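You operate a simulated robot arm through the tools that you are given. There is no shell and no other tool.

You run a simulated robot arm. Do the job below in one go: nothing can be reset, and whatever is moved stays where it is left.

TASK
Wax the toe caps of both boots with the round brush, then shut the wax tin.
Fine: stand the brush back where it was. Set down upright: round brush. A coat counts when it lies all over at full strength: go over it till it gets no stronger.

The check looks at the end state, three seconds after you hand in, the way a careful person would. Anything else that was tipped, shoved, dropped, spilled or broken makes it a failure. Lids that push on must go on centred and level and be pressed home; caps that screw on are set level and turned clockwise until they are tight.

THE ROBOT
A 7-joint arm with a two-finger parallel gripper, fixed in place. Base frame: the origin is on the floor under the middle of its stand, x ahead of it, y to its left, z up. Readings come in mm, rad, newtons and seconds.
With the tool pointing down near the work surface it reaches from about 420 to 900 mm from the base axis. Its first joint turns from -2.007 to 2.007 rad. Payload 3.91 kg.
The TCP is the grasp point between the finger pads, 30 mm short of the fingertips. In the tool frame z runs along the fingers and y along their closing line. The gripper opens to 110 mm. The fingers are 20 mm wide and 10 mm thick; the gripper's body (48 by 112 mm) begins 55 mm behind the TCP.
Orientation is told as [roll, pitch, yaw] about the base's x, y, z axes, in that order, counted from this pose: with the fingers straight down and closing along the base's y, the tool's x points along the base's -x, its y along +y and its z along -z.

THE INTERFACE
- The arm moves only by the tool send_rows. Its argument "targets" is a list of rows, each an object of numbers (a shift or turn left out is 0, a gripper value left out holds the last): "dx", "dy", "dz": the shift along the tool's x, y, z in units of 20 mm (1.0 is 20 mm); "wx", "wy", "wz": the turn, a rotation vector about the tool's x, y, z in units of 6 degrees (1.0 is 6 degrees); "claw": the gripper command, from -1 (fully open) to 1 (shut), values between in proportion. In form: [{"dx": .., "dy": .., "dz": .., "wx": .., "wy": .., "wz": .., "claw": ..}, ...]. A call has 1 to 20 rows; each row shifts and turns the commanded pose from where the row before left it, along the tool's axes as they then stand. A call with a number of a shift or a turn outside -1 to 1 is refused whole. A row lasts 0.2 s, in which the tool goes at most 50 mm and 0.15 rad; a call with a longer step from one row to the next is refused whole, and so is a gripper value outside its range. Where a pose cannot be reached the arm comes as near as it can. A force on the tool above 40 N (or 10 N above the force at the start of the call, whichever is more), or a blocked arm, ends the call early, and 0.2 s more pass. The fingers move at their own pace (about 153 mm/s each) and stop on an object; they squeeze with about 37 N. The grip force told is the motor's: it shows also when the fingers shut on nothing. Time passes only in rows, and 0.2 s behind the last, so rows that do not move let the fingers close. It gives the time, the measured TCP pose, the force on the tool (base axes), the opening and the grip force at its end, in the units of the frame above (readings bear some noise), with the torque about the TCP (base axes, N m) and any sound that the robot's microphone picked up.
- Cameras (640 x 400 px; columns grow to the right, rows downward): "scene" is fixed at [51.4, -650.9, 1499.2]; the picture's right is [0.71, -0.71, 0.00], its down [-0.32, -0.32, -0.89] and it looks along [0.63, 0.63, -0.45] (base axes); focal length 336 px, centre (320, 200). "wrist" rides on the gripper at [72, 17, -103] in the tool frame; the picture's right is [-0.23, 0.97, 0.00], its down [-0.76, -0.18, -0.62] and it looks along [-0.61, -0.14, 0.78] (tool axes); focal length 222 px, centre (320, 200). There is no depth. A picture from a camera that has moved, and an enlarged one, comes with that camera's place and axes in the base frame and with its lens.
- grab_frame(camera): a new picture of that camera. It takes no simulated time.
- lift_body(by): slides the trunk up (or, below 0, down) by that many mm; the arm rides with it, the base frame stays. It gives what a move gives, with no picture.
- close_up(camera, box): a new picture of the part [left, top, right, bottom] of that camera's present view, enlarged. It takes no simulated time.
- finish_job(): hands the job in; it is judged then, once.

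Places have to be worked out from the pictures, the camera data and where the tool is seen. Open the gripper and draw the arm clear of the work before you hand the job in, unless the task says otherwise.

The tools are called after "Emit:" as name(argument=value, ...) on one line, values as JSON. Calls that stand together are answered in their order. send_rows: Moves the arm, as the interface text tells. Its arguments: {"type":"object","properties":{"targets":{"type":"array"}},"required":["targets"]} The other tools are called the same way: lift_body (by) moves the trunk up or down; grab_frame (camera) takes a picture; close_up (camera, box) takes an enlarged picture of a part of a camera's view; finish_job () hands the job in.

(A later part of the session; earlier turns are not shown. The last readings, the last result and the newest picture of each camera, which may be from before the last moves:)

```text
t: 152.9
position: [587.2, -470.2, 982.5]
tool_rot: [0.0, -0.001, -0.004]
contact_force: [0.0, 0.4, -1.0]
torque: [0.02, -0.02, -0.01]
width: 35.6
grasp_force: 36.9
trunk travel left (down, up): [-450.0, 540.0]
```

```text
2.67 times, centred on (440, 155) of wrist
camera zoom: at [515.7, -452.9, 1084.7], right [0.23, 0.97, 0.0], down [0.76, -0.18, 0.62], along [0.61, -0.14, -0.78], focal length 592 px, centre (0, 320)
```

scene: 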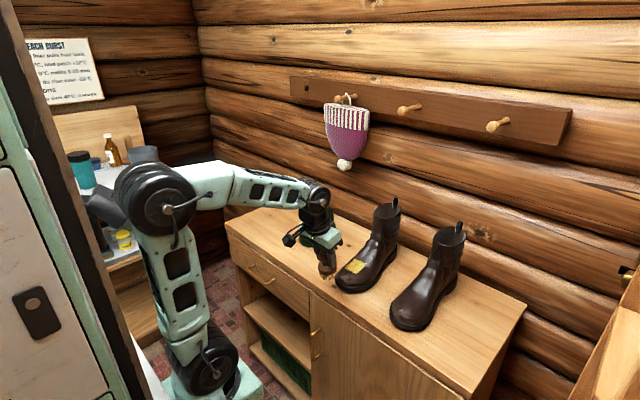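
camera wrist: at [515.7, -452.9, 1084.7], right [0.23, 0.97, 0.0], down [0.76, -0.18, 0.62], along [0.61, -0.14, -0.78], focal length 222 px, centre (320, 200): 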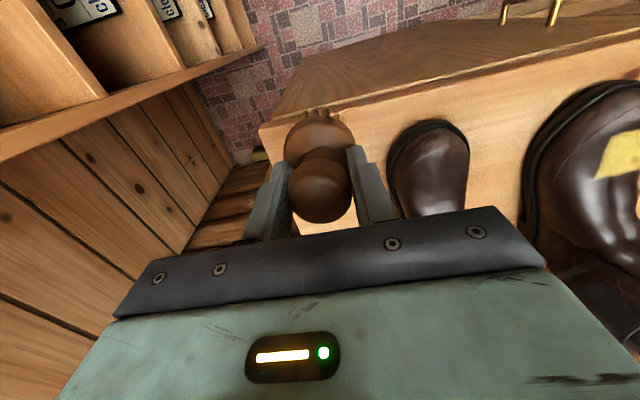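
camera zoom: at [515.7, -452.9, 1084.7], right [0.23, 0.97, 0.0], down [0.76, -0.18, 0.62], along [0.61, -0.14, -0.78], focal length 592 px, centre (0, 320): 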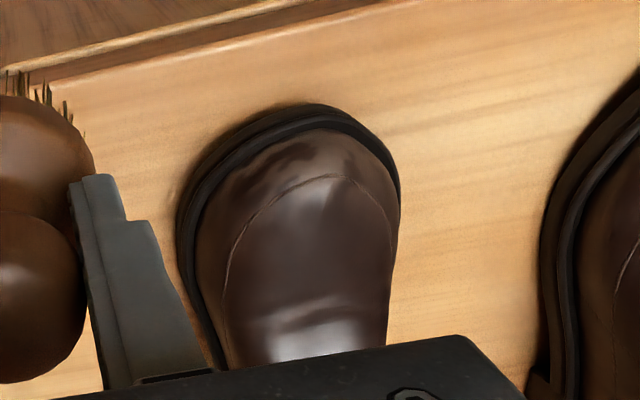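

Boot 2's toe tip is at [637, −335], sole edges y≈−290/−398, so its area should be centred near [706, −342]. I tilt 10° and move over it, staying ~25 mm above.

Emit:
send_rows(targets=[{"wy": -0.835}, {"wy": -0.835}, {"dx": -0.581, "dy": 0.8, "dz": 0.229}, {"dx": -0.581, "dy": 0.8, "dz": 0.229}, {"dx": -0.581, "dy": 0.8, "dz": 0.229}, {"dx": -0.581, "dy": 0.8, "dz": 0.229}, {"dx": -0.581, "dy": 0.8, "dz": 0.229}, {"dx": -0.581, "dy": 0.8, "dz": 0.229}, {"dx": -0.581, "dy": 0.8, "dz": 0.229}, {"dx": -0.581, "dy": 0.8, "dz": 0.229}, {}])

Emit:
close_up(camera="scene", box=[380, 240, 460, 340])

Emit:
close_up(camera="wrist", box=[240, 40, 400, 180])

```text
t: 155.3
position: [687.2, -338.2, 962.0]
tool_rot: [-0.001, -0.175, -0.003]
contact_force: [-0.5, 0.2, -1.1]
torque: [-0.03, 0.04, 0.0]
width: 35.5
grasp_force: 37.3
trunk travel left (down, up): [-450.0, 540.0]
```

```text
4.00 times, centred on (420, 290) of scene
camera zoom: at [51.4, -650.9, 1499.2], right [0.71, -0.71, 0.0], down [-0.32, -0.32, -0.89], along [0.63, 0.63, -0.45], focal length 1342 px, centre (-80, -160)
```

zoom: 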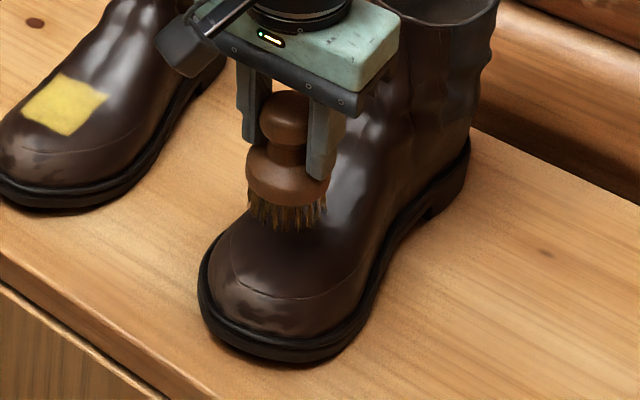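

```text
2.86 times, centred on (320, 110) of wrist
camera zoom: at [597.4, -322.2, 1049.8], right [0.23, 0.97, 0.04], down [0.64, -0.18, 0.75], along [0.73, -0.14, -0.67], focal length 635 px, centre (320, 457)
```

zoom: 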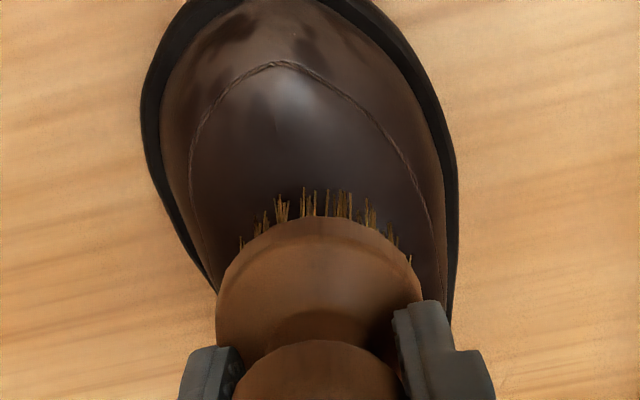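

Emit:
send_rows(targets=[{"dy": -0.17, "dz": 0.6}, {"dz": 0.4}, {}])

Emit:
send_rows(targets=[{"dz": 0.12}, {"dz": 0.1}, {}])

Emit:
send_rows(targets=[{"dz": 0.08}, {}])

Emit:
send_rows(targets=[{"dz": 0.06}, {}])

```text
t: 156.1
position: [692.3, -343.7, 941.3]
tool_rot: [0.001, -0.175, -0.002]
contact_force: [0.7, -0.1, -0.4]
torque: [-0.03, 0.0, -0.01]
width: 35.7
grasp_force: 37.2
trunk travel left (down, up): [-450.0, 540.0]
```

```text
t: 156.9
position: [692.3, -344.3, 938.1]
tool_rot: [0.001, -0.175, -0.001]
contact_force: [-0.2, -0.2, -1.3]
torque: [0.01, -0.02, 0.03]
width: 35.5
grasp_force: 37.0
trunk travel left (down, up): [-450.0, 540.0]
```

```text
t: 157.5
position: [691.0, -344.5, 936.4]
tool_rot: [0.001, -0.174, -0.002]
contact_force: [-0.7, -0.4, 0.1]
torque: [-0.01, 0.05, 0.0]
width: 35.2
grasp_force: 36.9
trunk travel left (down, up): [-450.0, 540.0]
```

```text
t: 158.1
position: [690.5, -345.1, 935.7]
tool_rot: [0.0, -0.173, -0.001]
contact_force: [-0.9, 0.6, -0.3]
torque: [-0.02, 0.01, 0.0]
width: 35.7
grasp_force: 37.1
trunk travel left (down, up): [-450.0, 540.0]
```

Emit:
send_rows(targets=[{"dz": 0.05}, {}])

Emit:
send_rows(targets=[{"dz": 0.05}, {}])

Emit:
send_rows(targets=[{"dz": 0.04}, {}])

Emit:
send_rows(targets=[{"dz": 0.04}, {}])

```text
t: 158.7
position: [691.6, -345.4, 934.8]
tool_rot: [-0.001, -0.175, -0.002]
contact_force: [-2.4, 0.6, 5.9]
torque: [0.03, -0.1, -0.04]
width: 35.7
grasp_force: 36.8
trunk travel left (down, up): [-450.0, 540.0]
```

```text
t: 159.3
position: [690.7, -344.3, 934.7]
tool_rot: [0.0, -0.176, 0.0]
contact_force: [-7.3, 0.9, 12.7]
torque: [0.1, -0.01, 0.04]
width: 35.3
grasp_force: 37.0
trunk travel left (down, up): [-450.0, 540.0]
```

```text
t: 159.9
position: [689.8, -346.3, 935.7]
tool_rot: [0.0, -0.176, -0.002]
contact_force: [-11.4, 1.3, 18.6]
torque: [0.1, 0.07, 0.04]
width: 35.2
grasp_force: 37.0
trunk travel left (down, up): [-450.0, 540.0]
```

```text
t: 160.5
position: [689.6, -346.3, 934.0]
tool_rot: [-0.002, -0.175, -0.004]
contact_force: [-16.0, -1.5, 28.5]
torque: [-0.08, -0.04, -0.07]
width: 35.5
grasp_force: 37.2
trunk travel left (down, up): [-450.0, 540.0]
```

I overshot a little (28 N); I back off to about 3 N right away and check the boot has not moved.

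Emit:
send_rows(targets=[{"dz": -0.135}, {}])

Emit:
close_up(camera="scene", box=[380, 240, 460, 340])

```text
t: 161.1
position: [690.0, -344.5, 935.7]
tool_rot: [0.0, -0.172, -0.004]
contact_force: [-8.3, -6.5, 12.3]
torque: [-0.44, 0.16, -0.25]
width: 35.4
grasp_force: 37.1
trunk travel left (down, up): [-450.0, 540.0]
```

```text
4.00 times, centred on (420, 290) of scene
camera zoom: at [51.4, -650.9, 1499.2], right [0.71, -0.71, 0.0], down [-0.32, -0.32, -0.89], along [0.63, 0.63, -0.45], focal length 1342 px, centre (-80, -160)
```

zoom: 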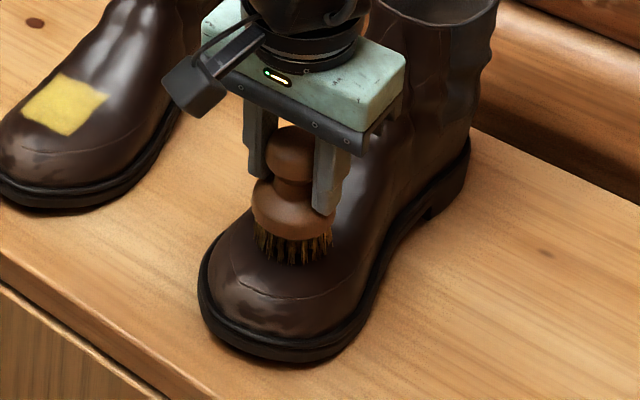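

Emit:
send_rows(targets=[{"dz": -0.04}, {}])

```text
t: 161.7
position: [691.3, -343.6, 934.6]
tool_rot: [0.0, -0.174, -0.003]
contact_force: [-2.8, -0.9, 0.7]
torque: [-0.09, 0.24, -0.06]
width: 35.4
grasp_force: 37.1
trunk travel left (down, up): [-450.0, 540.0]
```

About 2–3 N now. I rub with short strokes in y and along the slope, then check the force.

Emit:
send_rows(targets=[{"dy": 0.2}, {"dy": 0.2}, {"dy": -0.2}, {"dy": -0.2}, {"dy": -0.2}, {"dy": -0.2}, {"dy": 0.2}, {"dy": 0.2}])

Emit:
close_up(camera="scene", box=[380, 240, 460, 340])

```text
t: 163.5
position: [691.7, -344.7, 937.2]
tool_rot: [0.001, -0.176, -0.002]
contact_force: [0.3, -1.1, -0.7]
torque: [0.01, 0.04, -0.01]
width: 35.7
grasp_force: 36.6
trunk travel left (down, up): [-450.0, 540.0]
```

```text
4.00 times, centred on (420, 290) of scene
camera zoom: at [51.4, -650.9, 1499.2], right [0.71, -0.71, 0.0], down [-0.32, -0.32, -0.89], along [0.63, 0.63, -0.45], focal length 1342 px, centre (-80, -160)
```

zoom: 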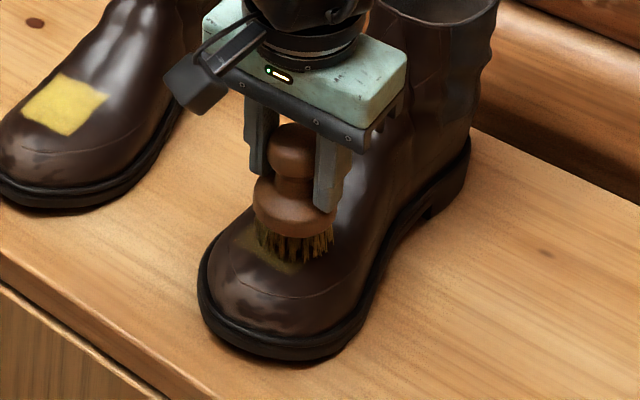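

A faint coat is starting. I lower 0.8 mm and rub again.

Emit:
send_rows(targets=[{"dz": 0.04}, {"dy": 0.2}, {"dy": 0.2}, {"dy": -0.2}, {"dy": -0.2}, {"dy": -0.2}, {"dy": -0.2}, {"dy": 0.2}, {"dy": 0.2}])

```text
t: 165.5
position: [691.2, -343.3, 935.8]
tool_rot: [-0.001, -0.176, -0.003]
contact_force: [-0.3, -0.2, -0.4]
torque: [0.0, 0.01, -0.02]
width: 35.5
grasp_force: 37.3
trunk travel left (down, up): [-450.0, 540.0]
```

Emit:
send_rows(targets=[{"dz": 0.03}, {}])

Emit:
close_up(camera="scene", box=[395, 255, 445, 315])

```text
t: 166.1
position: [691.1, -344.6, 934.2]
tool_rot: [0.0, -0.175, -0.001]
contact_force: [-0.8, 0.2, 0.1]
torque: [0.01, -0.02, 0.06]
width: 35.8
grasp_force: 36.6
trunk travel left (down, up): [-450.0, 540.0]
```

```text
6.67 times, centred on (420, 285) of scene
camera zoom: at [51.4, -650.9, 1499.2], right [0.71, -0.71, 0.0], down [-0.32, -0.32, -0.89], along [0.63, 0.63, -0.45], focal length 2238 px, centre (-347, -367)
```

zoom: 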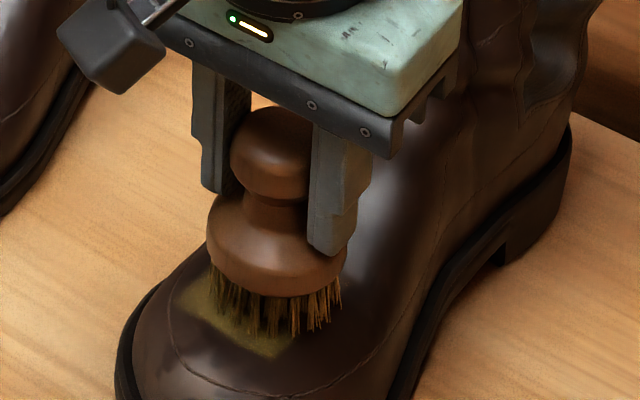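

Emit:
send_rows(targets=[{"dz": 0.03}, {}])

```text
t: 166.7
position: [691.4, -344.6, 934.2]
tool_rot: [0.001, -0.175, -0.003]
contact_force: [-0.1, -0.5, 0.8]
torque: [0.02, -0.08, 0.01]
width: 35.8
grasp_force: 37.2
trunk travel left (down, up): [-450.0, 540.0]
```

Emit:
send_rows(targets=[{"dz": 0.02}, {"dy": 0.2}, {"dy": 0.2}, {"dy": -0.2}, {"dy": -0.2}, {"dy": -0.2}, {"dy": -0.2}, {"dy": 0.2}, {"dy": 0.2}])

```text
t: 168.7
position: [691.3, -344.4, 933.1]
tool_rot: [-0.002, -0.175, -0.003]
contact_force: [-3.3, -6.0, 3.4]
torque: [-0.4, 0.11, -0.24]
width: 35.4
grasp_force: 36.5
trunk travel left (down, up): [-450.0, 540.0]
```

Contact force is fine. I do strokes along the slope (tool x) with small y strokes to cover the corners.

Emit:
send_rows(targets=[{"dx": 0.2}, {"dx": 0.2}, {"dy": 0.2}, {"dy": 0.2}, {"dy": -0.2}, {"dy": -0.2}, {"dy": -0.2}, {"dy": -0.2}, {"dy": 0.2}, {"dy": 0.2}, {"dx": -0.2}, {"dx": -0.2}])

Emit:
send_rows(targets=[{"dz": -0.3}, {"dz": -1}, {"dz": -1}, {"dx": 1}, {"dx": 1}, {"dx": 1}, {"dx": 1}, {"dx": 1}, {}])

Emit:
close_up(camera="scene", box=[395, 255, 445, 305])

```text
t: 171.3
position: [690.6, -345.6, 933.9]
tool_rot: [-0.001, -0.173, -0.002]
contact_force: [-7.6, 0.5, 1.6]
torque: [0.03, 0.35, 0.04]
width: 35.6
grasp_force: 36.7
trunk travel left (down, up): [-450.0, 540.0]
```

```text
t: 173.3
position: [586.7, -344.5, 961.1]
tool_rot: [0.0, -0.174, -0.002]
contact_force: [-0.3, 0.3, -0.6]
torque: [-0.01, 0.0, -0.01]
width: 35.7
grasp_force: 36.6
trunk travel left (down, up): [-450.0, 540.0]
```

```text
8.00 times, centred on (420, 280) of scene
camera zoom: at [51.4, -650.9, 1499.2], right [0.71, -0.71, 0.0], down [-0.32, -0.32, -0.89], along [0.63, 0.63, -0.45], focal length 2685 px, centre (-480, -440)
```

zoom: 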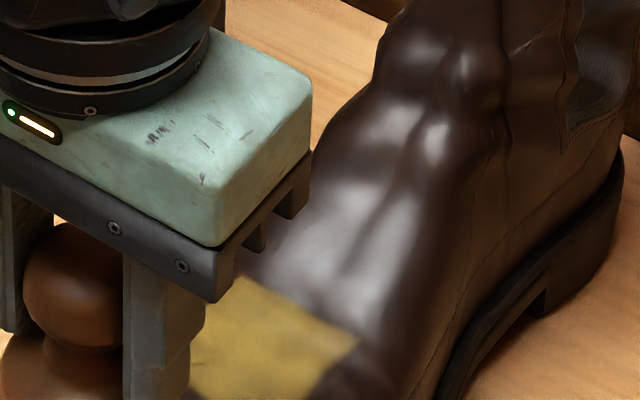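

Emit:
send_rows(targets=[{"dz": -1}, {"dz": -1}, {"dy": 1}, {"dy": 1}, {"dy": 1}, {"dy": 1}, {"dy": 1}, {}])

Emit:
close_up(camera="scene", box=[395, 270, 445, 320])

Emit:
close_up(camera="scene", box=[320, 190, 480, 340])

```text
t: 175.1
position: [578.1, -246.4, 1002.1]
tool_rot: [0.0, -0.174, 0.0]
contact_force: [0.7, 0.2, -0.1]
torque: [0.03, -0.01, -0.02]
width: 35.6
grasp_force: 36.0
trunk travel left (down, up): [-450.0, 540.0]
```

```text
8.00 times, centred on (420, 295) of scene
camera zoom: at [51.4, -650.9, 1499.2], right [0.71, -0.71, 0.0], down [-0.32, -0.32, -0.89], along [0.63, 0.63, -0.45], focal length 2685 px, centre (-480, -560)
```

zoom: 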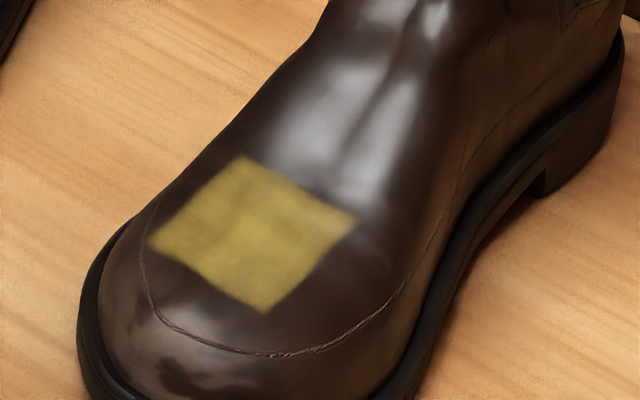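

```text
2.67 times, centred on (400, 265) of scene
camera zoom: at [51.4, -650.9, 1499.2], right [0.71, -0.71, 0.0], down [-0.32, -0.32, -0.89], along [0.63, 0.63, -0.45], focal length 895 px, centre (107, 27)
```

zoom: 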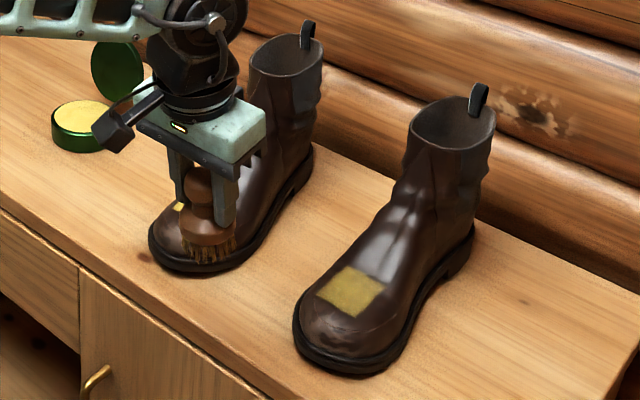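

Boot 2's whole rectangle is coated, but weaker than boot 1's, and the boot has not moved. I go back for more light passes there.

Emit:
send_rows(targets=[{"dy": -0.98, "dx": -1}, {"dy": -0.98, "dx": -1}, {"dy": -0.98, "dx": -1}, {"dy": -0.98, "dx": -1}, {"dy": -0.98, "dx": -1.0}, {"dz": 1}, {"dz": 1}, {"dz": 1}, {"dz": 0.55}, {}])

```text
t: 177.3
position: [690.6, -341.0, 949.7]
tool_rot: [0.0, -0.175, -0.001]
contact_force: [-0.9, 0.0, -0.7]
torque: [0.01, -0.02, -0.01]
width: 35.5
grasp_force: 36.7
trunk travel left (down, up): [-450.0, 540.0]
```

Emit:
send_rows(targets=[{"dz": 0.4, "dy": -0.1}, {"dz": 0.22}, {}])

Emit:
send_rows(targets=[{"dz": 0.06}, {}])

```text
t: 178.1
position: [691.0, -343.7, 937.2]
tool_rot: [-0.001, -0.174, -0.002]
contact_force: [0.8, 0.1, -1.9]
torque: [0.01, -0.01, -0.01]
width: 35.5
grasp_force: 36.9
trunk travel left (down, up): [-450.0, 540.0]
```

```text
t: 178.7
position: [692.0, -343.1, 936.1]
tool_rot: [-0.003, -0.175, -0.002]
contact_force: [0.5, 0.4, -0.3]
torque: [0.05, 0.0, -0.02]
width: 35.6
grasp_force: 36.6
trunk travel left (down, up): [-450.0, 540.0]
```

Emit:
send_rows(targets=[{"dz": 0.05}, {}])

```text
t: 179.3
position: [691.5, -342.3, 935.4]
tool_rot: [0.0, -0.174, -0.003]
contact_force: [0.1, -0.7, 0.6]
torque: [0.01, -0.02, 0.02]
width: 35.2
grasp_force: 36.4
trunk travel left (down, up): [-450.0, 540.0]
```

Emit:
send_rows(targets=[{"dz": 0.04}, {}])

```text
t: 179.9
position: [691.9, -342.5, 935.5]
tool_rot: [0.0, -0.174, -0.001]
contact_force: [-2.1, -0.6, 6.8]
torque: [-0.02, -0.14, -0.04]
width: 35.5
grasp_force: 37.3
trunk travel left (down, up): [-450.0, 540.0]
```

Good contact (~7 N). I rub with several short strokes here, watching the lateral force.

Emit:
send_rows(targets=[{"dz": -0.01}, {"dy": 0.15}, {"dy": 0.15}, {"dy": 0.15}, {"dy": -0.15}, {"dy": -0.15}, {"dy": -0.15}, {"dy": -0.15}, {"dy": -0.15}, {"dy": -0.15}, {"dy": 0.15}, {"dy": 0.15}, {"dy": 0.15}])

Emit:
close_up(camera="scene", box=[395, 255, 445, 315])

```text
t: 182.7
position: [692.1, -343.9, 933.9]
tool_rot: [0.0, -0.174, -0.001]
contact_force: [-0.4, 0.1, -0.4]
torque: [0.0, -0.04, 0.0]
width: 35.5
grasp_force: 36.6
trunk travel left (down, up): [-450.0, 540.0]
```

```text
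6.67 times, centred on (420, 285) of scene
camera zoom: at [51.4, -650.9, 1499.2], right [0.71, -0.71, 0.0], down [-0.32, -0.32, -0.89], along [0.63, 0.63, -0.45], focal length 2238 px, centre (-347, -367)
```

zoom: 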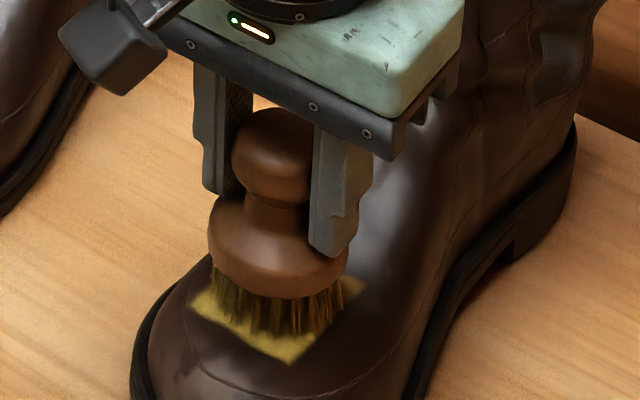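

The coat got stronger, but boot 2's toe has now swung a few mm toward −y under the rub. I use the brush's own friction to draw it back: press to ~8 N and drag +y.

Emit:
send_rows(targets=[{"dz": 0.04}, {}])

```text
t: 183.3
position: [692.3, -344.6, 933.7]
tool_rot: [-0.001, -0.174, -0.003]
contact_force: [0.4, -0.8, 0.1]
torque: [-0.01, 0.02, -0.01]
width: 35.6
grasp_force: 37.5
trunk travel left (down, up): [-450.0, 540.0]
```

Emit:
send_rows(targets=[{"dz": 0.04}, {}])

```text
t: 183.9
position: [693.2, -345.9, 932.6]
tool_rot: [0.001, -0.174, -0.002]
contact_force: [-3.1, -0.7, 3.3]
torque: [-0.01, 0.04, 0.01]
width: 35.6
grasp_force: 36.3
trunk travel left (down, up): [-450.0, 540.0]
```

Emit:
send_rows(targets=[{"dz": 0.03}, {"dy": 0.1}, {"dy": 0.1}, {"dy": 0.1}, {}])

Emit:
close_up(camera="scene", box=[395, 255, 445, 315])

```text
t: 185.1
position: [692.0, -339.5, 932.9]
tool_rot: [0.001, -0.172, -0.004]
contact_force: [-7.3, -3.9, 5.4]
torque: [-0.37, 0.3, -0.23]
width: 35.5
grasp_force: 36.8
trunk travel left (down, up): [-450.0, 540.0]
```

```text
6.67 times, centred on (420, 285) of scene
camera zoom: at [51.4, -650.9, 1499.2], right [0.71, -0.71, 0.0], down [-0.32, -0.32, -0.89], along [0.63, 0.63, -0.45], focal length 2238 px, centre (-347, -367)
```

zoom: 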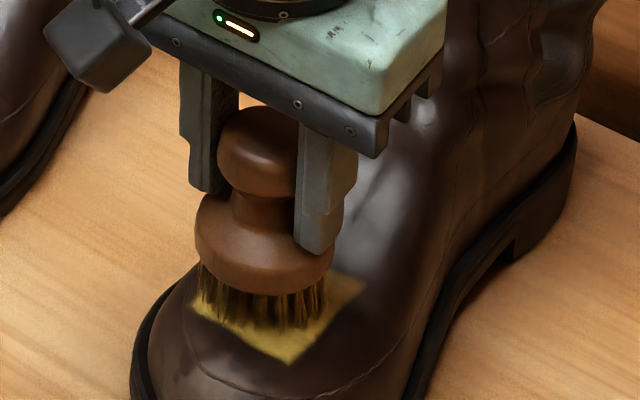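

The brush slid over instead; I'll set the boots straight with the fingers at the end. I do a few more strokes for the coat here, then lift and inspect.

Emit:
send_rows(targets=[{"dz": -0.02, "dx": 0.15}, {"dx": 0.15}, {"dx": 0.15}, {"dx": -0.15}, {"dx": -0.15}, {"dx": -0.15}, {"dx": -0.15}, {"dx": -0.15}, {"dx": 0.15}, {"dx": 0.15}, {"dy": -0.15}, {"dy": -0.15}, {"dy": -0.15}])

Emit:
send_rows(targets=[{"dz": -0.3}, {"dz": -1}, {"dz": -1}, {"dx": 1, "dz": -0.5}, {"dx": 1, "dz": -0.5}, {"dx": 1, "dz": -0.5}, {"dx": 1, "dy": 1}, {"dx": 1, "dy": 1}, {"dy": 1}, {"dy": 1}, {"dy": 1}, {}])

Emit:
close_up(camera="scene", box=[395, 270, 445, 320])

Emit:
close_up(camera="scene", box=[320, 190, 480, 340])

```text
t: 187.9
position: [691.1, -347.9, 932.7]
tool_rot: [0.001, -0.174, -0.001]
contact_force: [0.1, -0.2, -0.6]
torque: [0.0, 0.02, 0.02]
width: 35.5
grasp_force: 36.8
trunk travel left (down, up): [-450.0, 540.0]
```

```text
t: 190.5
position: [581.7, -245.5, 986.7]
tool_rot: [-0.002, -0.174, 0.0]
contact_force: [-0.1, 0.6, -0.8]
torque: [-0.02, 0.03, -0.02]
width: 35.3
grasp_force: 37.0
trunk travel left (down, up): [-450.0, 540.0]
```

```text
8.00 times, centred on (420, 295) of scene
camera zoom: at [51.4, -650.9, 1499.2], right [0.71, -0.71, 0.0], down [-0.32, -0.32, -0.89], along [0.63, 0.63, -0.45], focal length 2685 px, centre (-480, -560)
```

zoom: 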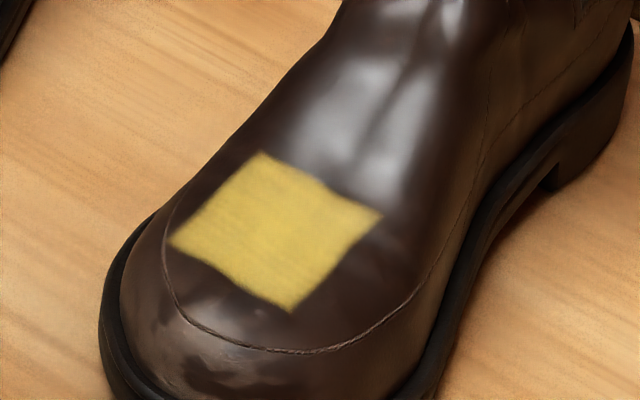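

```text
2.67 times, centred on (400, 265) of scene
camera zoom: at [51.4, -650.9, 1499.2], right [0.71, -0.71, 0.0], down [-0.32, -0.32, -0.89], along [0.63, 0.63, -0.45], focal length 895 px, centre (107, 27)
```

zoom: 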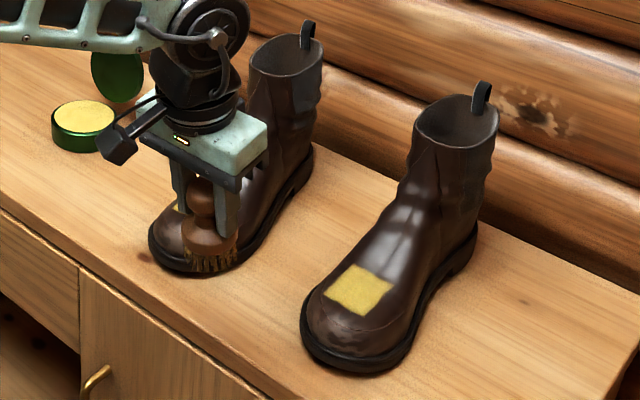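

Boot 2's coat now looks like boot 1's. I compare the two coats enlarged.

Emit:
close_up(camera="scene", box=[402, 280, 432, 310])

Emit:
grab_frame(camera="wrist")

```text
13.33 times, centred on (417, 295) of scene
camera zoom: at [51.4, -650.9, 1499.2], right [0.71, -0.71, 0.0], down [-0.32, -0.32, -0.89], along [0.63, 0.63, -0.45], focal length 4475 px, centre (-973, -1067)
```

zoom: 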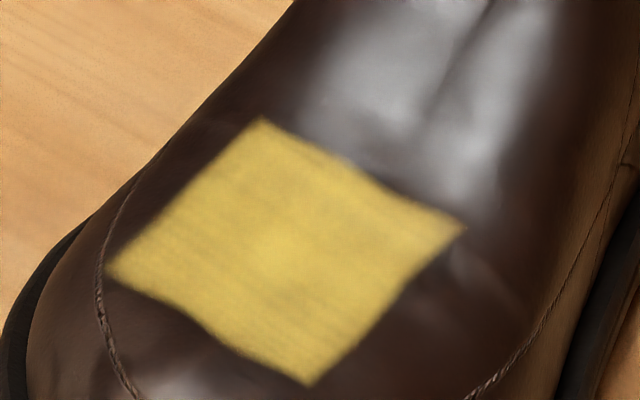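

```text
taken
camera wrist: at [492.0, -229.6, 1075.8], right [0.23, 0.97, 0.04], down [0.64, -0.18, 0.75], along [0.73, -0.14, -0.67], focal length 222 px, centre (320, 200)
```

wrist: 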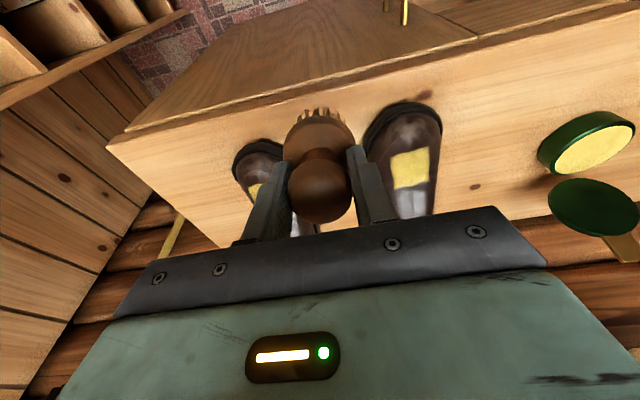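

Boot 2's coat is slightly streaky toward some edges, so it needs more. I check how the brush sits in the grip before the next passes.

Emit:
close_up(camera="wrist", box=[220, 30, 420, 230])

Emit:
close_up(camera="scene", box=[345, 220, 405, 275])

```text
2.00 times, centred on (320, 130) of wrist
camera zoom: at [492.0, -229.6, 1075.8], right [0.23, 0.97, 0.04], down [0.64, -0.18, 0.75], along [0.73, -0.14, -0.67], focal length 444 px, centre (320, 340)
```

zoom: 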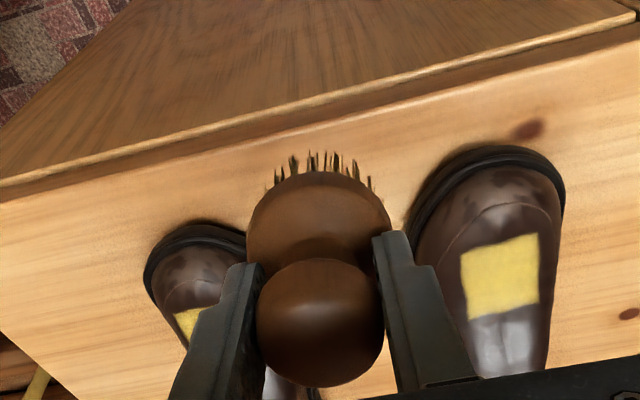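

```text
7.27 times, centred on (375, 248) of scene
camera zoom: at [51.4, -650.9, 1499.2], right [0.71, -0.71, 0.0], down [-0.32, -0.32, -0.89], along [0.63, 0.63, -0.45], focal length 2441 px, centre (-80, -146)
```

zoom: 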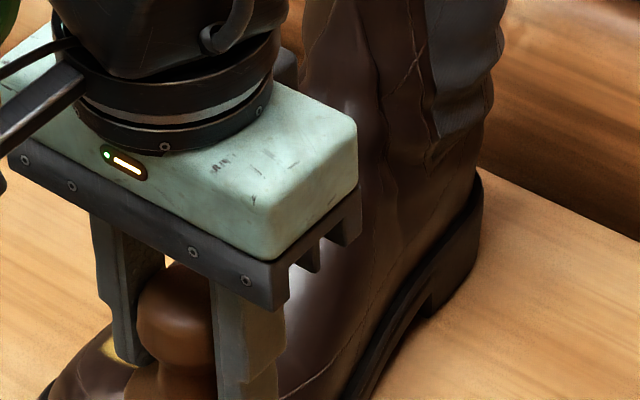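

The brush is nearly upright in the grip. I return over boot 2 and approach again gently.

Emit:
send_rows(targets=[{"dx": -0.9, "dy": -0.83}, {"dx": -0.9, "dy": -0.83}, {"dx": -0.9, "dy": -0.83}, {"dx": -0.9, "dy": -0.83}, {"dx": -0.9, "dy": -0.83}, {"dx": -0.9, "dy": -0.83}, {"dz": 0.85}, {"dz": 0.85}, {"dz": 0.85}, {"dz": 0.5}, {"dz": 0.3}, {}])

```text
t: 193.1
position: [698.2, -346.9, 940.6]
tool_rot: [0.0, -0.172, -0.002]
contact_force: [-0.2, 0.2, -0.7]
torque: [0.02, 0.0, 0.0]
width: 35.6
grasp_force: 37.1
trunk travel left (down, up): [-450.0, 540.0]
```

Emit:
send_rows(targets=[{"dz": 0.15}, {"dz": 0.1}, {}])

Emit:
send_rows(targets=[{"dz": 0.06}, {}])

```text
t: 193.9
position: [700.1, -347.1, 936.7]
tool_rot: [-0.002, -0.175, -0.002]
contact_force: [-0.6, 0.4, -1.6]
torque: [0.01, -0.01, -0.02]
width: 35.7
grasp_force: 36.8
trunk travel left (down, up): [-450.0, 540.0]
```

```text
t: 194.5
position: [699.5, -347.4, 936.1]
tool_rot: [-0.001, -0.175, -0.002]
contact_force: [-3.7, 0.0, 6.1]
torque: [-0.04, -0.04, -0.01]
width: 35.4
grasp_force: 37.2
trunk travel left (down, up): [-450.0, 540.0]
```

Contact ~6 N. I stroke toward −x only, lifting for each return, at three y positions.

Emit:
send_rows(targets=[{"dx": 0.2}, {"dx": 0.2}, {"dz": -0.15}, {"dx": -0.4, "dy": 0.35}, {"dz": 0.15}, {"dx": 0.2}, {"dx": 0.2}, {"dz": -0.15}, {"dx": -0.4, "dy": -0.7}, {"dz": 0.15}, {"dx": 0.2}, {"dx": 0.2}, {"dz": -0.15}, {"dx": -0.4, "dy": 0.35}, {"dz": 0.15}, {}])

Emit:
close_up(camera="scene", box=[395, 255, 445, 315])

```text
t: 197.9
position: [700.3, -347.1, 936.5]
tool_rot: [0.001, -0.175, -0.001]
contact_force: [-0.9, 0.4, 2.5]
torque: [-0.03, -0.07, -0.02]
width: 35.3
grasp_force: 37.0
trunk travel left (down, up): [-450.0, 540.0]
```

```text
6.67 times, centred on (420, 285) of scene
camera zoom: at [51.4, -650.9, 1499.2], right [0.71, -0.71, 0.0], down [-0.32, -0.32, -0.89], along [0.63, 0.63, -0.45], focal length 2238 px, centre (-347, -367)
```

zoom: 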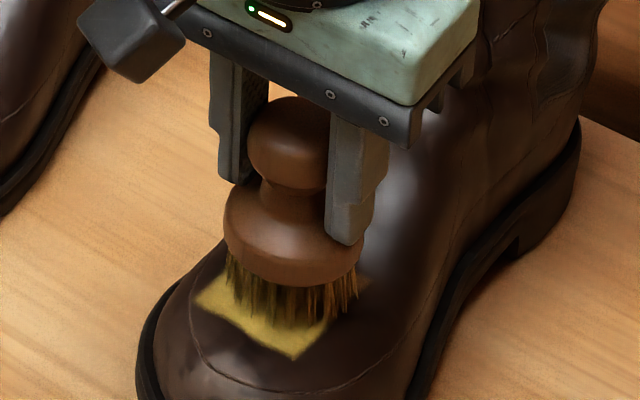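

The steep rear part pushes the boot slightly +x, so I work a little further forward where the cap is flatter: lift, shift 13 mm toward the toe, and find contact again.

Emit:
send_rows(targets=[{"dz": -0.2}, {"dx": 0.65}, {"dz": 0.15}, {}])

Emit:
send_rows(targets=[{"dz": 0.06}, {}])

```text
t: 198.9
position: [685.5, -347.0, 935.2]
tool_rot: [-0.001, -0.171, -0.002]
contact_force: [0.9, -1.5, -0.5]
torque: [-0.01, -0.02, 0.0]
width: 35.4
grasp_force: 37.1
trunk travel left (down, up): [-450.0, 540.0]
```

```text
t: 199.5
position: [686.5, -347.3, 933.2]
tool_rot: [0.001, -0.174, -0.002]
contact_force: [-0.1, -0.1, -0.4]
torque: [0.0, -0.02, 0.0]
width: 35.6
grasp_force: 37.2
trunk travel left (down, up): [-450.0, 540.0]
```

Emit:
send_rows(targets=[{"dz": 0.06}, {}])

Emit:
send_rows(targets=[{"dz": 0.05}, {}])

```text
t: 200.1
position: [686.3, -346.7, 932.3]
tool_rot: [0.0, -0.174, -0.002]
contact_force: [-0.2, 0.7, -0.4]
torque: [0.02, -0.01, 0.01]
width: 35.4
grasp_force: 37.1
trunk travel left (down, up): [-450.0, 540.0]
```

```text
t: 200.7
position: [685.9, -346.6, 931.3]
tool_rot: [-0.001, -0.174, -0.001]
contact_force: [0.8, -0.1, -0.8]
torque: [-0.01, -0.02, 0.0]
width: 35.3
grasp_force: 36.8
trunk travel left (down, up): [-450.0, 540.0]
```

Emit:
send_rows(targets=[{"dz": 0.05}, {}])

Emit:
send_rows(targets=[{"dz": 0.04}, {}])

```text
t: 201.3
position: [689.1, -345.8, 930.7]
tool_rot: [0.001, -0.173, 0.0]
contact_force: [0.8, 0.2, -0.6]
torque: [0.01, 0.02, 0.02]
width: 35.8
grasp_force: 37.5
trunk travel left (down, up): [-450.0, 540.0]
```

```text
t: 201.9
position: [688.5, -346.0, 931.0]
tool_rot: [0.0, -0.176, -0.003]
contact_force: [-0.8, 1.0, 1.1]
torque: [0.02, 0.09, -0.02]
width: 35.5
grasp_force: 36.9
trunk travel left (down, up): [-450.0, 540.0]
```

Contact is starting on the flatter part. I press ~4 N and make small alternating strokes, shifting gradually across the area.

Emit:
send_rows(targets=[{"dz": 0.02}, {"dy": 0.2}, {"dy": -0.2}, {"dy": -0.2}, {"dy": 0.2}, {"dx": 0.15, "dy": 0.2}, {"dy": -0.2}, {"dy": -0.2}, {"dy": 0.2}, {"dx": -0.15, "dy": 0.2}, {"dy": -0.2}, {"dy": -0.2}, {"dy": 0.2}, {"dx": -0.15, "dy": 0.2}, {"dy": -0.2}, {"dy": -0.2}, {"dy": 0.2}, {"dx": 0.15}, {}])

Emit:
close_up(camera="scene", box=[395, 255, 445, 315])

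```text
t: 205.9
position: [688.0, -346.0, 930.1]
tool_rot: [0.001, -0.175, -0.002]
contact_force: [2.1, -0.6, 5.4]
torque: [-0.05, -0.21, 0.03]
width: 35.6
grasp_force: 36.8
trunk travel left (down, up): [-450.0, 540.0]
```

```text
6.67 times, centred on (420, 285) of scene
camera zoom: at [51.4, -650.9, 1499.2], right [0.71, -0.71, 0.0], down [-0.32, -0.32, -0.89], along [0.63, 0.63, -0.45], focal length 2238 px, centre (-347, -367)
```

zoom: 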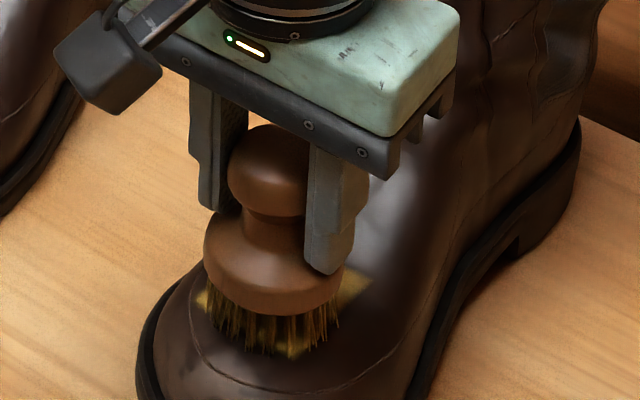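

Stable at 5 N with the boot unmoved. I repeat the small strokes over the forward and rear parts.

Emit:
send_rows(targets=[{"dx": -0.15, "dy": 0.2}, {"dx": -0.15, "dy": 0.2}, {"dy": -0.2}, {"dy": -0.2}, {"dy": -0.2}, {"dy": -0.2}, {"dy": 0.2}, {"dy": 0.2}, {"dx": 0.15}, {"dx": 0.15}, {"dx": 0.15, "dy": 0.2}, {"dy": 0.2}, {"dy": -0.2}, {"dy": -0.2}, {"dy": -0.2}, {"dy": -0.2}, {"dy": 0.2}, {"dy": 0.2}, {"dx": -0.15}, {}])

Emit:
close_up(camera="scene", box=[395, 255, 445, 315])

```text
t: 210.1
position: [686.5, -347.8, 927.5]
tool_rot: [0.0, -0.172, -0.001]
contact_force: [-4.0, -0.2, 3.9]
torque: [-0.01, 0.44, 0.0]
width: 35.6
grasp_force: 37.1
trunk travel left (down, up): [-450.0, 540.0]
```

```text
6.67 times, centred on (420, 285) of scene
camera zoom: at [51.4, -650.9, 1499.2], right [0.71, -0.71, 0.0], down [-0.32, -0.32, -0.89], along [0.63, 0.63, -0.45], focal length 2238 px, centre (-347, -367)
```

zoom: 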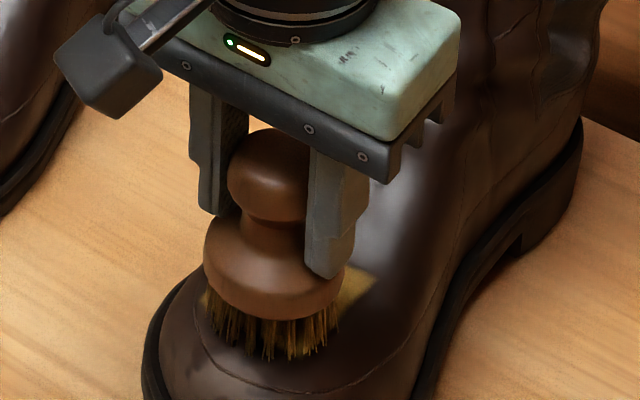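

Emit:
send_rows(targets=[{"dz": -0.3}, {"dz": -1}, {"dz": -1}, {"dx": 1, "dz": -0.5}, {"dx": 1, "dz": -0.5}, {"dx": 1, "dz": -0.5}, {"dx": 1, "dy": 1}, {"dx": 1, "dy": 1}, {"dy": 1}, {"dy": 1}, {"dy": 1}, {}])

Emit:
close_up(camera="scene", box=[402, 280, 432, 310])

Emit:
close_up(camera="scene", box=[320, 190, 480, 340])

```text
t: 212.7
position: [574.3, -248.4, 987.3]
tool_rot: [0.002, -0.175, -0.002]
contact_force: [0.0, 0.4, -0.8]
torque: [0.0, -0.01, -0.02]
width: 35.6
grasp_force: 36.7
trunk travel left (down, up): [-450.0, 540.0]
```

```text
13.33 times, centred on (417, 295) of scene
camera zoom: at [51.4, -650.9, 1499.2], right [0.71, -0.71, 0.0], down [-0.32, -0.32, -0.89], along [0.63, 0.63, -0.45], focal length 4475 px, centre (-973, -1067)
```

zoom: 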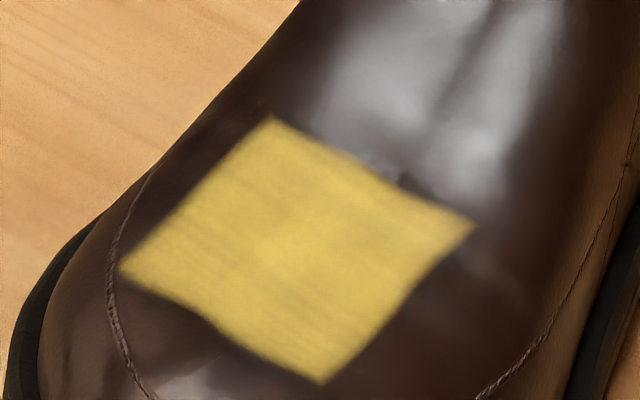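

```text
2.67 times, centred on (400, 265) of scene
camera zoom: at [51.4, -650.9, 1499.2], right [0.71, -0.71, 0.0], down [-0.32, -0.32, -0.89], along [0.63, 0.63, -0.45], focal length 895 px, centre (107, 27)
```

zoom: 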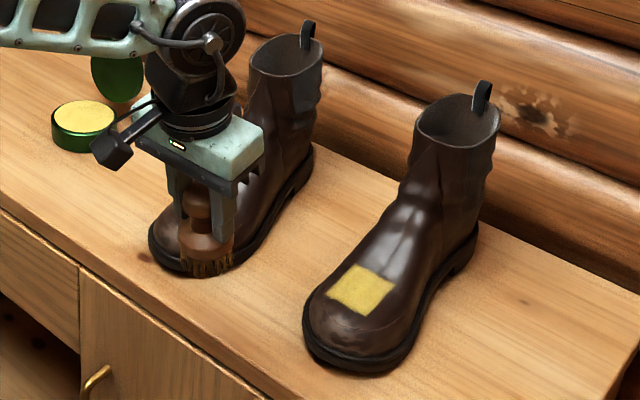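

The coat evened out further. I take a closer look at boot 2's coat with the wrist camera from the −y side.

Emit:
send_rows(targets=[{"dy": -1}, {"dy": -1}, {"dy": -1}, {"dy": -1}, {"dy": -1}, {"dy": -1}, {"dy": -1}, {"dy": -1}, {"dy": -1}, {"dy": -1}, {"dy": -1, "wy": 0.835}, {"wy": 0.835}, {}])

Emit:
close_up(camera="wrist", box=[370, 80, 510, 230])

```text
t: 215.5
position: [575.9, -466.5, 987.4]
tool_rot: [0.001, 0.001, -0.004]
contact_force: [0.2, -0.5, -0.9]
torque: [-0.01, -0.01, 0.04]
width: 35.5
grasp_force: 37.1
trunk travel left (down, up): [-450.0, 540.0]
```

```text
2.67 times, centred on (440, 155) of wrist
camera zoom: at [502.8, -449.3, 1089.6], right [0.23, 0.97, 0.0], down [0.76, -0.18, 0.62], along [0.61, -0.14, -0.78], focal length 592 px, centre (0, 320)
```

zoom: 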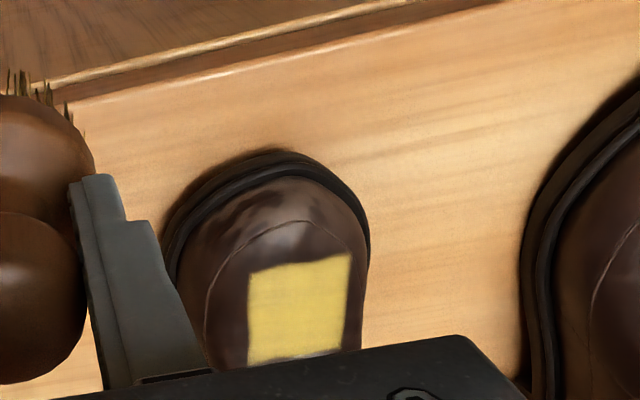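

Boot 2's coat looks even from here too. To be sure both are saturated I reload once more and give each a last light pass; first back to the tin.

Emit:
send_rows(targets=[{"dy": 1}, {"dy": 1}, {"dy": 1}, {"dy": 1}, {"dy": 1}, {"dy": 1}, {"dy": 1}, {"dy": 1}, {"dy": 1}, {"dy": 1}, {"dy": 1}, {"dy": 1}, {"dy": 1}, {"dy": 1}, {"dy": 1}, {"dy": 1}, {"dy": 1}, {"dy": 1}, {"dy": 1}, {"dy": 1}])

Emit:
send_rows(targets=[{"dy": 1}, {"dy": 1}, {"dy": 1}, {"dy": 1}, {"dy": 1}, {"dy": 1}, {"dy": 1}, {"dy": 1}, {"dy": 0.9}, {"dx": -1}, {"dx": -1}, {"dx": -1}, {"dx": -1}, {"dx": -1}, {"dx": -1}, {"dx": -1}, {"dx": -1}, {"dx": -1}, {}])

Emit:
close_up(camera="scene", box=[270, 180, 350, 250])

Emit:
close_up(camera="wrist", box=[220, 30, 420, 230])

```text
t: 219.7
position: [576.3, -67.0, 987.3]
tool_rot: [0.0, 0.002, -0.001]
contact_force: [-0.3, 0.0, 0.1]
torque: [-0.01, 0.01, 0.02]
width: 35.3
grasp_force: 37.4
trunk travel left (down, up): [-450.0, 540.0]
```

```text
t: 223.7
position: [756.3, 110.2, 986.5]
tool_rot: [0.0, 0.001, -0.002]
contact_force: [-0.6, -0.1, -1.2]
torque: [-0.03, 0.0, -0.01]
width: 35.3
grasp_force: 37.1
trunk travel left (down, up): [-450.0, 540.0]
```

```text
5.71 times, centred on (310, 215) of scene
camera zoom: at [51.4, -650.9, 1499.2], right [0.71, -0.71, 0.0], down [-0.32, -0.32, -0.89], along [0.63, 0.63, -0.45], focal length 1918 px, centre (377, 114)
```

zoom: 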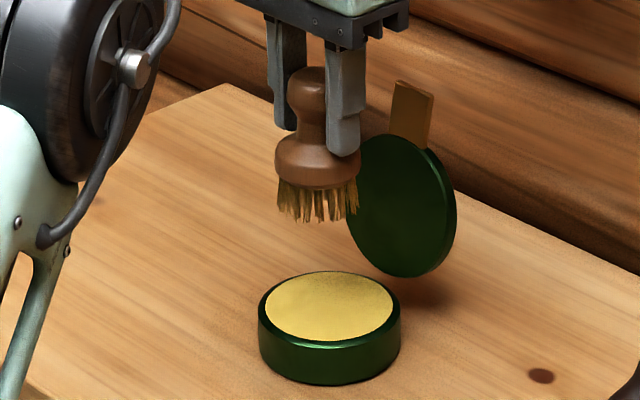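

```text
2.00 times, centred on (320, 130) of wrist
camera zoom: at [683.5, 126.3, 1088.5], right [0.23, 0.97, 0.0], down [0.76, -0.18, 0.62], along [0.61, -0.14, -0.78], focal length 444 px, centre (320, 340)
```

zoom: 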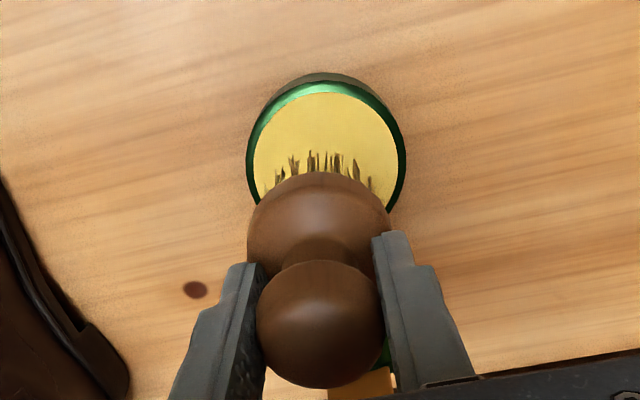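

Emit:
send_rows(targets=[{"dx": -0.35, "dz": 0.9}, {"dz": 0.9}, {"dz": 0.9}, {"dz": 0.8}, {"dz": 0.1}, {}])

Emit:
send_rows(targets=[{"dz": 0.1}, {}])

```text
t: 225.1
position: [764.0, 110.6, 914.8]
tool_rot: [0.0, 0.002, -0.001]
contact_force: [0.1, -0.1, -0.8]
torque: [0.02, 0.02, -0.01]
width: 35.4
grasp_force: 37.3
trunk travel left (down, up): [-450.0, 540.0]
```

```text
t: 225.7
position: [764.0, 110.4, 910.7]
tool_rot: [-0.001, 0.002, -0.003]
contact_force: [-0.7, 1.1, -0.1]
torque: [-0.02, -0.03, -0.01]
width: 35.5
grasp_force: 37.1
trunk travel left (down, up): [-450.0, 540.0]
```

Emit:
send_rows(targets=[{"dz": 0.1}, {}])

Emit:
send_rows(targets=[{"dz": 0.06}, {}])

```text
t: 226.3
position: [764.9, 111.0, 910.9]
tool_rot: [0.0, 0.002, 0.0]
contact_force: [0.2, -0.1, -0.9]
torque: [0.0, -0.02, 0.01]
width: 35.6
grasp_force: 36.8
trunk travel left (down, up): [-450.0, 540.0]
```

```text
t: 226.9
position: [764.5, 110.6, 907.8]
tool_rot: [-0.001, 0.002, 0.0]
contact_force: [0.3, 0.4, -0.9]
torque: [-0.01, 0.03, 0.01]
width: 35.7
grasp_force: 36.9
trunk travel left (down, up): [-450.0, 540.0]
```

Emit:
send_rows(targets=[{"dz": 0.06}, {}])

Emit:
send_rows(targets=[{"dz": 0.05}, {}])

```text
t: 227.5
position: [762.4, 112.3, 908.8]
tool_rot: [-0.001, 0.002, -0.001]
contact_force: [-0.8, 0.2, -0.6]
torque: [0.02, -0.02, -0.02]
width: 35.3
grasp_force: 36.9
trunk travel left (down, up): [-450.0, 540.0]
```

```text
t: 228.1
position: [763.7, 111.8, 908.0]
tool_rot: [0.0, 0.0, 0.0]
contact_force: [-1.4, -0.7, 6.7]
torque: [-0.05, -0.01, -0.02]
width: 35.5
grasp_force: 37.4
trunk travel left (down, up): [-450.0, 540.0]
```

Contact on the wax at ~7 N; I stroke in y and a bit in x to load it.

Emit:
send_rows(targets=[{"dz": 0.03}, {"dy": 0.25}, {"dy": 0.2}, {"dy": -0.25}, {"dy": -0.2}, {"dy": -0.25}, {"dy": -0.2}, {"dy": 0.25}, {"dy": 0.2}, {"dx": 0.15}, {"dx": 0.15}, {"dy": 0.2}, {"dy": -0.2}, {"dy": -0.2}, {"dy": 0.2}, {}])

Emit:
send_rows(targets=[{"dz": -0.3}, {"dz": -1}, {"dz": -1}, {"dz": -1}, {"dz": -0.7}, {}])

Emit:
close_up(camera="scene", box=[270, 180, 350, 250])

Emit:
close_up(camera="wrist", box=[220, 30, 420, 230])

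```text
t: 231.5
position: [757.2, 111.2, 907.4]
tool_rot: [0.0, 0.0, -0.004]
contact_force: [-2.4, -1.9, 2.3]
torque: [-0.1, 0.05, 0.0]
width: 35.2
grasp_force: 37.1
trunk travel left (down, up): [-450.0, 540.0]
```

```text
t: 232.9
position: [757.9, 108.0, 986.7]
tool_rot: [0.0, 0.003, -0.003]
contact_force: [1.3, 0.3, 0.1]
torque: [0.0, 0.01, 0.01]
width: 35.5
grasp_force: 37.1
trunk travel left (down, up): [-450.0, 540.0]
```

```text
5.71 times, centred on (310, 215) of scene
camera zoom: at [51.4, -650.9, 1499.2], right [0.71, -0.71, 0.0], down [-0.32, -0.32, -0.89], along [0.63, 0.63, -0.45], focal length 1918 px, centre (377, 114)
```

zoom: 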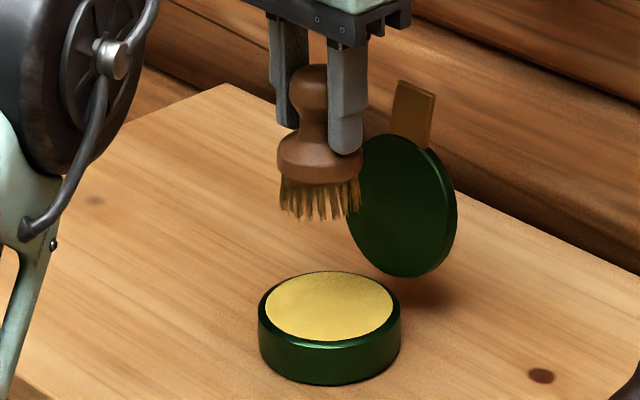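

```text
2.00 times, centred on (320, 130) of wrist
camera zoom: at [684.1, 125.1, 1090.0], right [0.23, 0.97, 0.0], down [0.76, -0.18, 0.62], along [0.61, -0.14, -0.78], focal length 444 px, centre (320, 340)
```

zoom: 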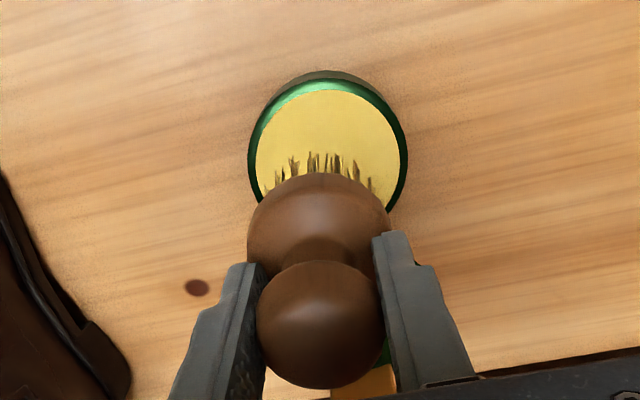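

Reloaded, and the tin has not moved. I go to boot 1 again, tilt 10°, aiming at the flatter contact spot.

Emit:
send_rows(targets=[{"dx": 1}, {"dx": 1}, {"dx": 1}, {"dx": 1}, {"dx": 1}, {"dx": 1}, {"dx": 0.9, "dy": -1}, {"dy": -1}, {"dy": -1}, {"dy": -1}, {"dy": -1}, {"dy": -1}, {"dy": -1}, {"dy": -1}, {"dy": -1}, {"dy": -1}, {"dy": -1}, {"dy": -1, "wy": -0.835}, {"dy": -1, "wy": -0.835}, {}])

```text
t: 237.1
position: [617.6, -150.9, 986.1]
tool_rot: [0.0, -0.176, -0.003]
contact_force: [0.4, 0.2, -0.3]
torque: [0.0, 0.01, 0.0]
width: 35.1
grasp_force: 37.4
trunk travel left (down, up): [-450.0, 540.0]
```

Emit:
send_rows(targets=[{"dx": -0.87}, {"dx": -0.87}, {"dx": -0.87}, {"dz": 0.85}, {"dz": 0.85}, {"dz": 0.85}, {"dz": 0.3}, {}])

Emit:
close_up(camera="scene", box=[325, 225, 385, 285])

```text
t: 238.9
position: [681.8, -148.6, 938.3]
tool_rot: [-0.001, -0.175, -0.001]
contact_force: [0.1, -0.3, -0.9]
torque: [-0.02, -0.01, 0.0]
width: 35.7
grasp_force: 36.9
trunk travel left (down, up): [-450.0, 540.0]
```

```text
6.67 times, centred on (355, 255) of scene
camera zoom: at [51.4, -650.9, 1499.2], right [0.71, -0.71, 0.0], down [-0.32, -0.32, -0.89], along [0.63, 0.63, -0.45], focal length 2238 px, centre (87, -167)
```

zoom: 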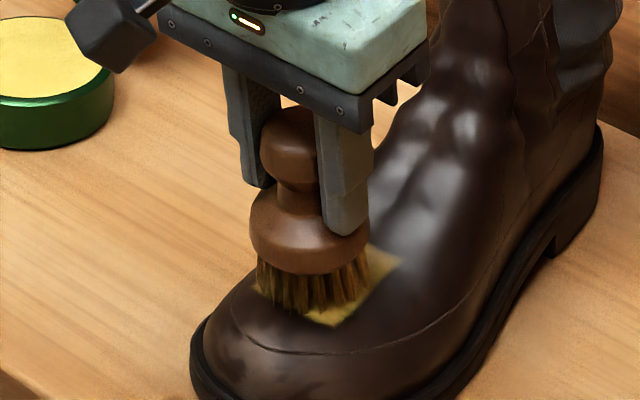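

Emit:
send_rows(targets=[{"dz": 0.15}, {"dz": 0.1}, {}])

Emit:
send_rows(targets=[{"dz": 0.06}, {}])

```text
t: 239.7
position: [681.2, -150.1, 935.7]
tool_rot: [0.002, -0.174, -0.003]
contact_force: [0.5, 0.5, 0.4]
torque: [-0.01, -0.03, 0.01]
width: 35.7
grasp_force: 37.2
trunk travel left (down, up): [-450.0, 540.0]
```

```text
t: 240.3
position: [680.6, -149.0, 933.3]
tool_rot: [0.002, -0.174, -0.002]
contact_force: [0.0, 0.3, -0.7]
torque: [-0.01, 0.0, -0.02]
width: 35.6
grasp_force: 36.8
trunk travel left (down, up): [-450.0, 540.0]
```

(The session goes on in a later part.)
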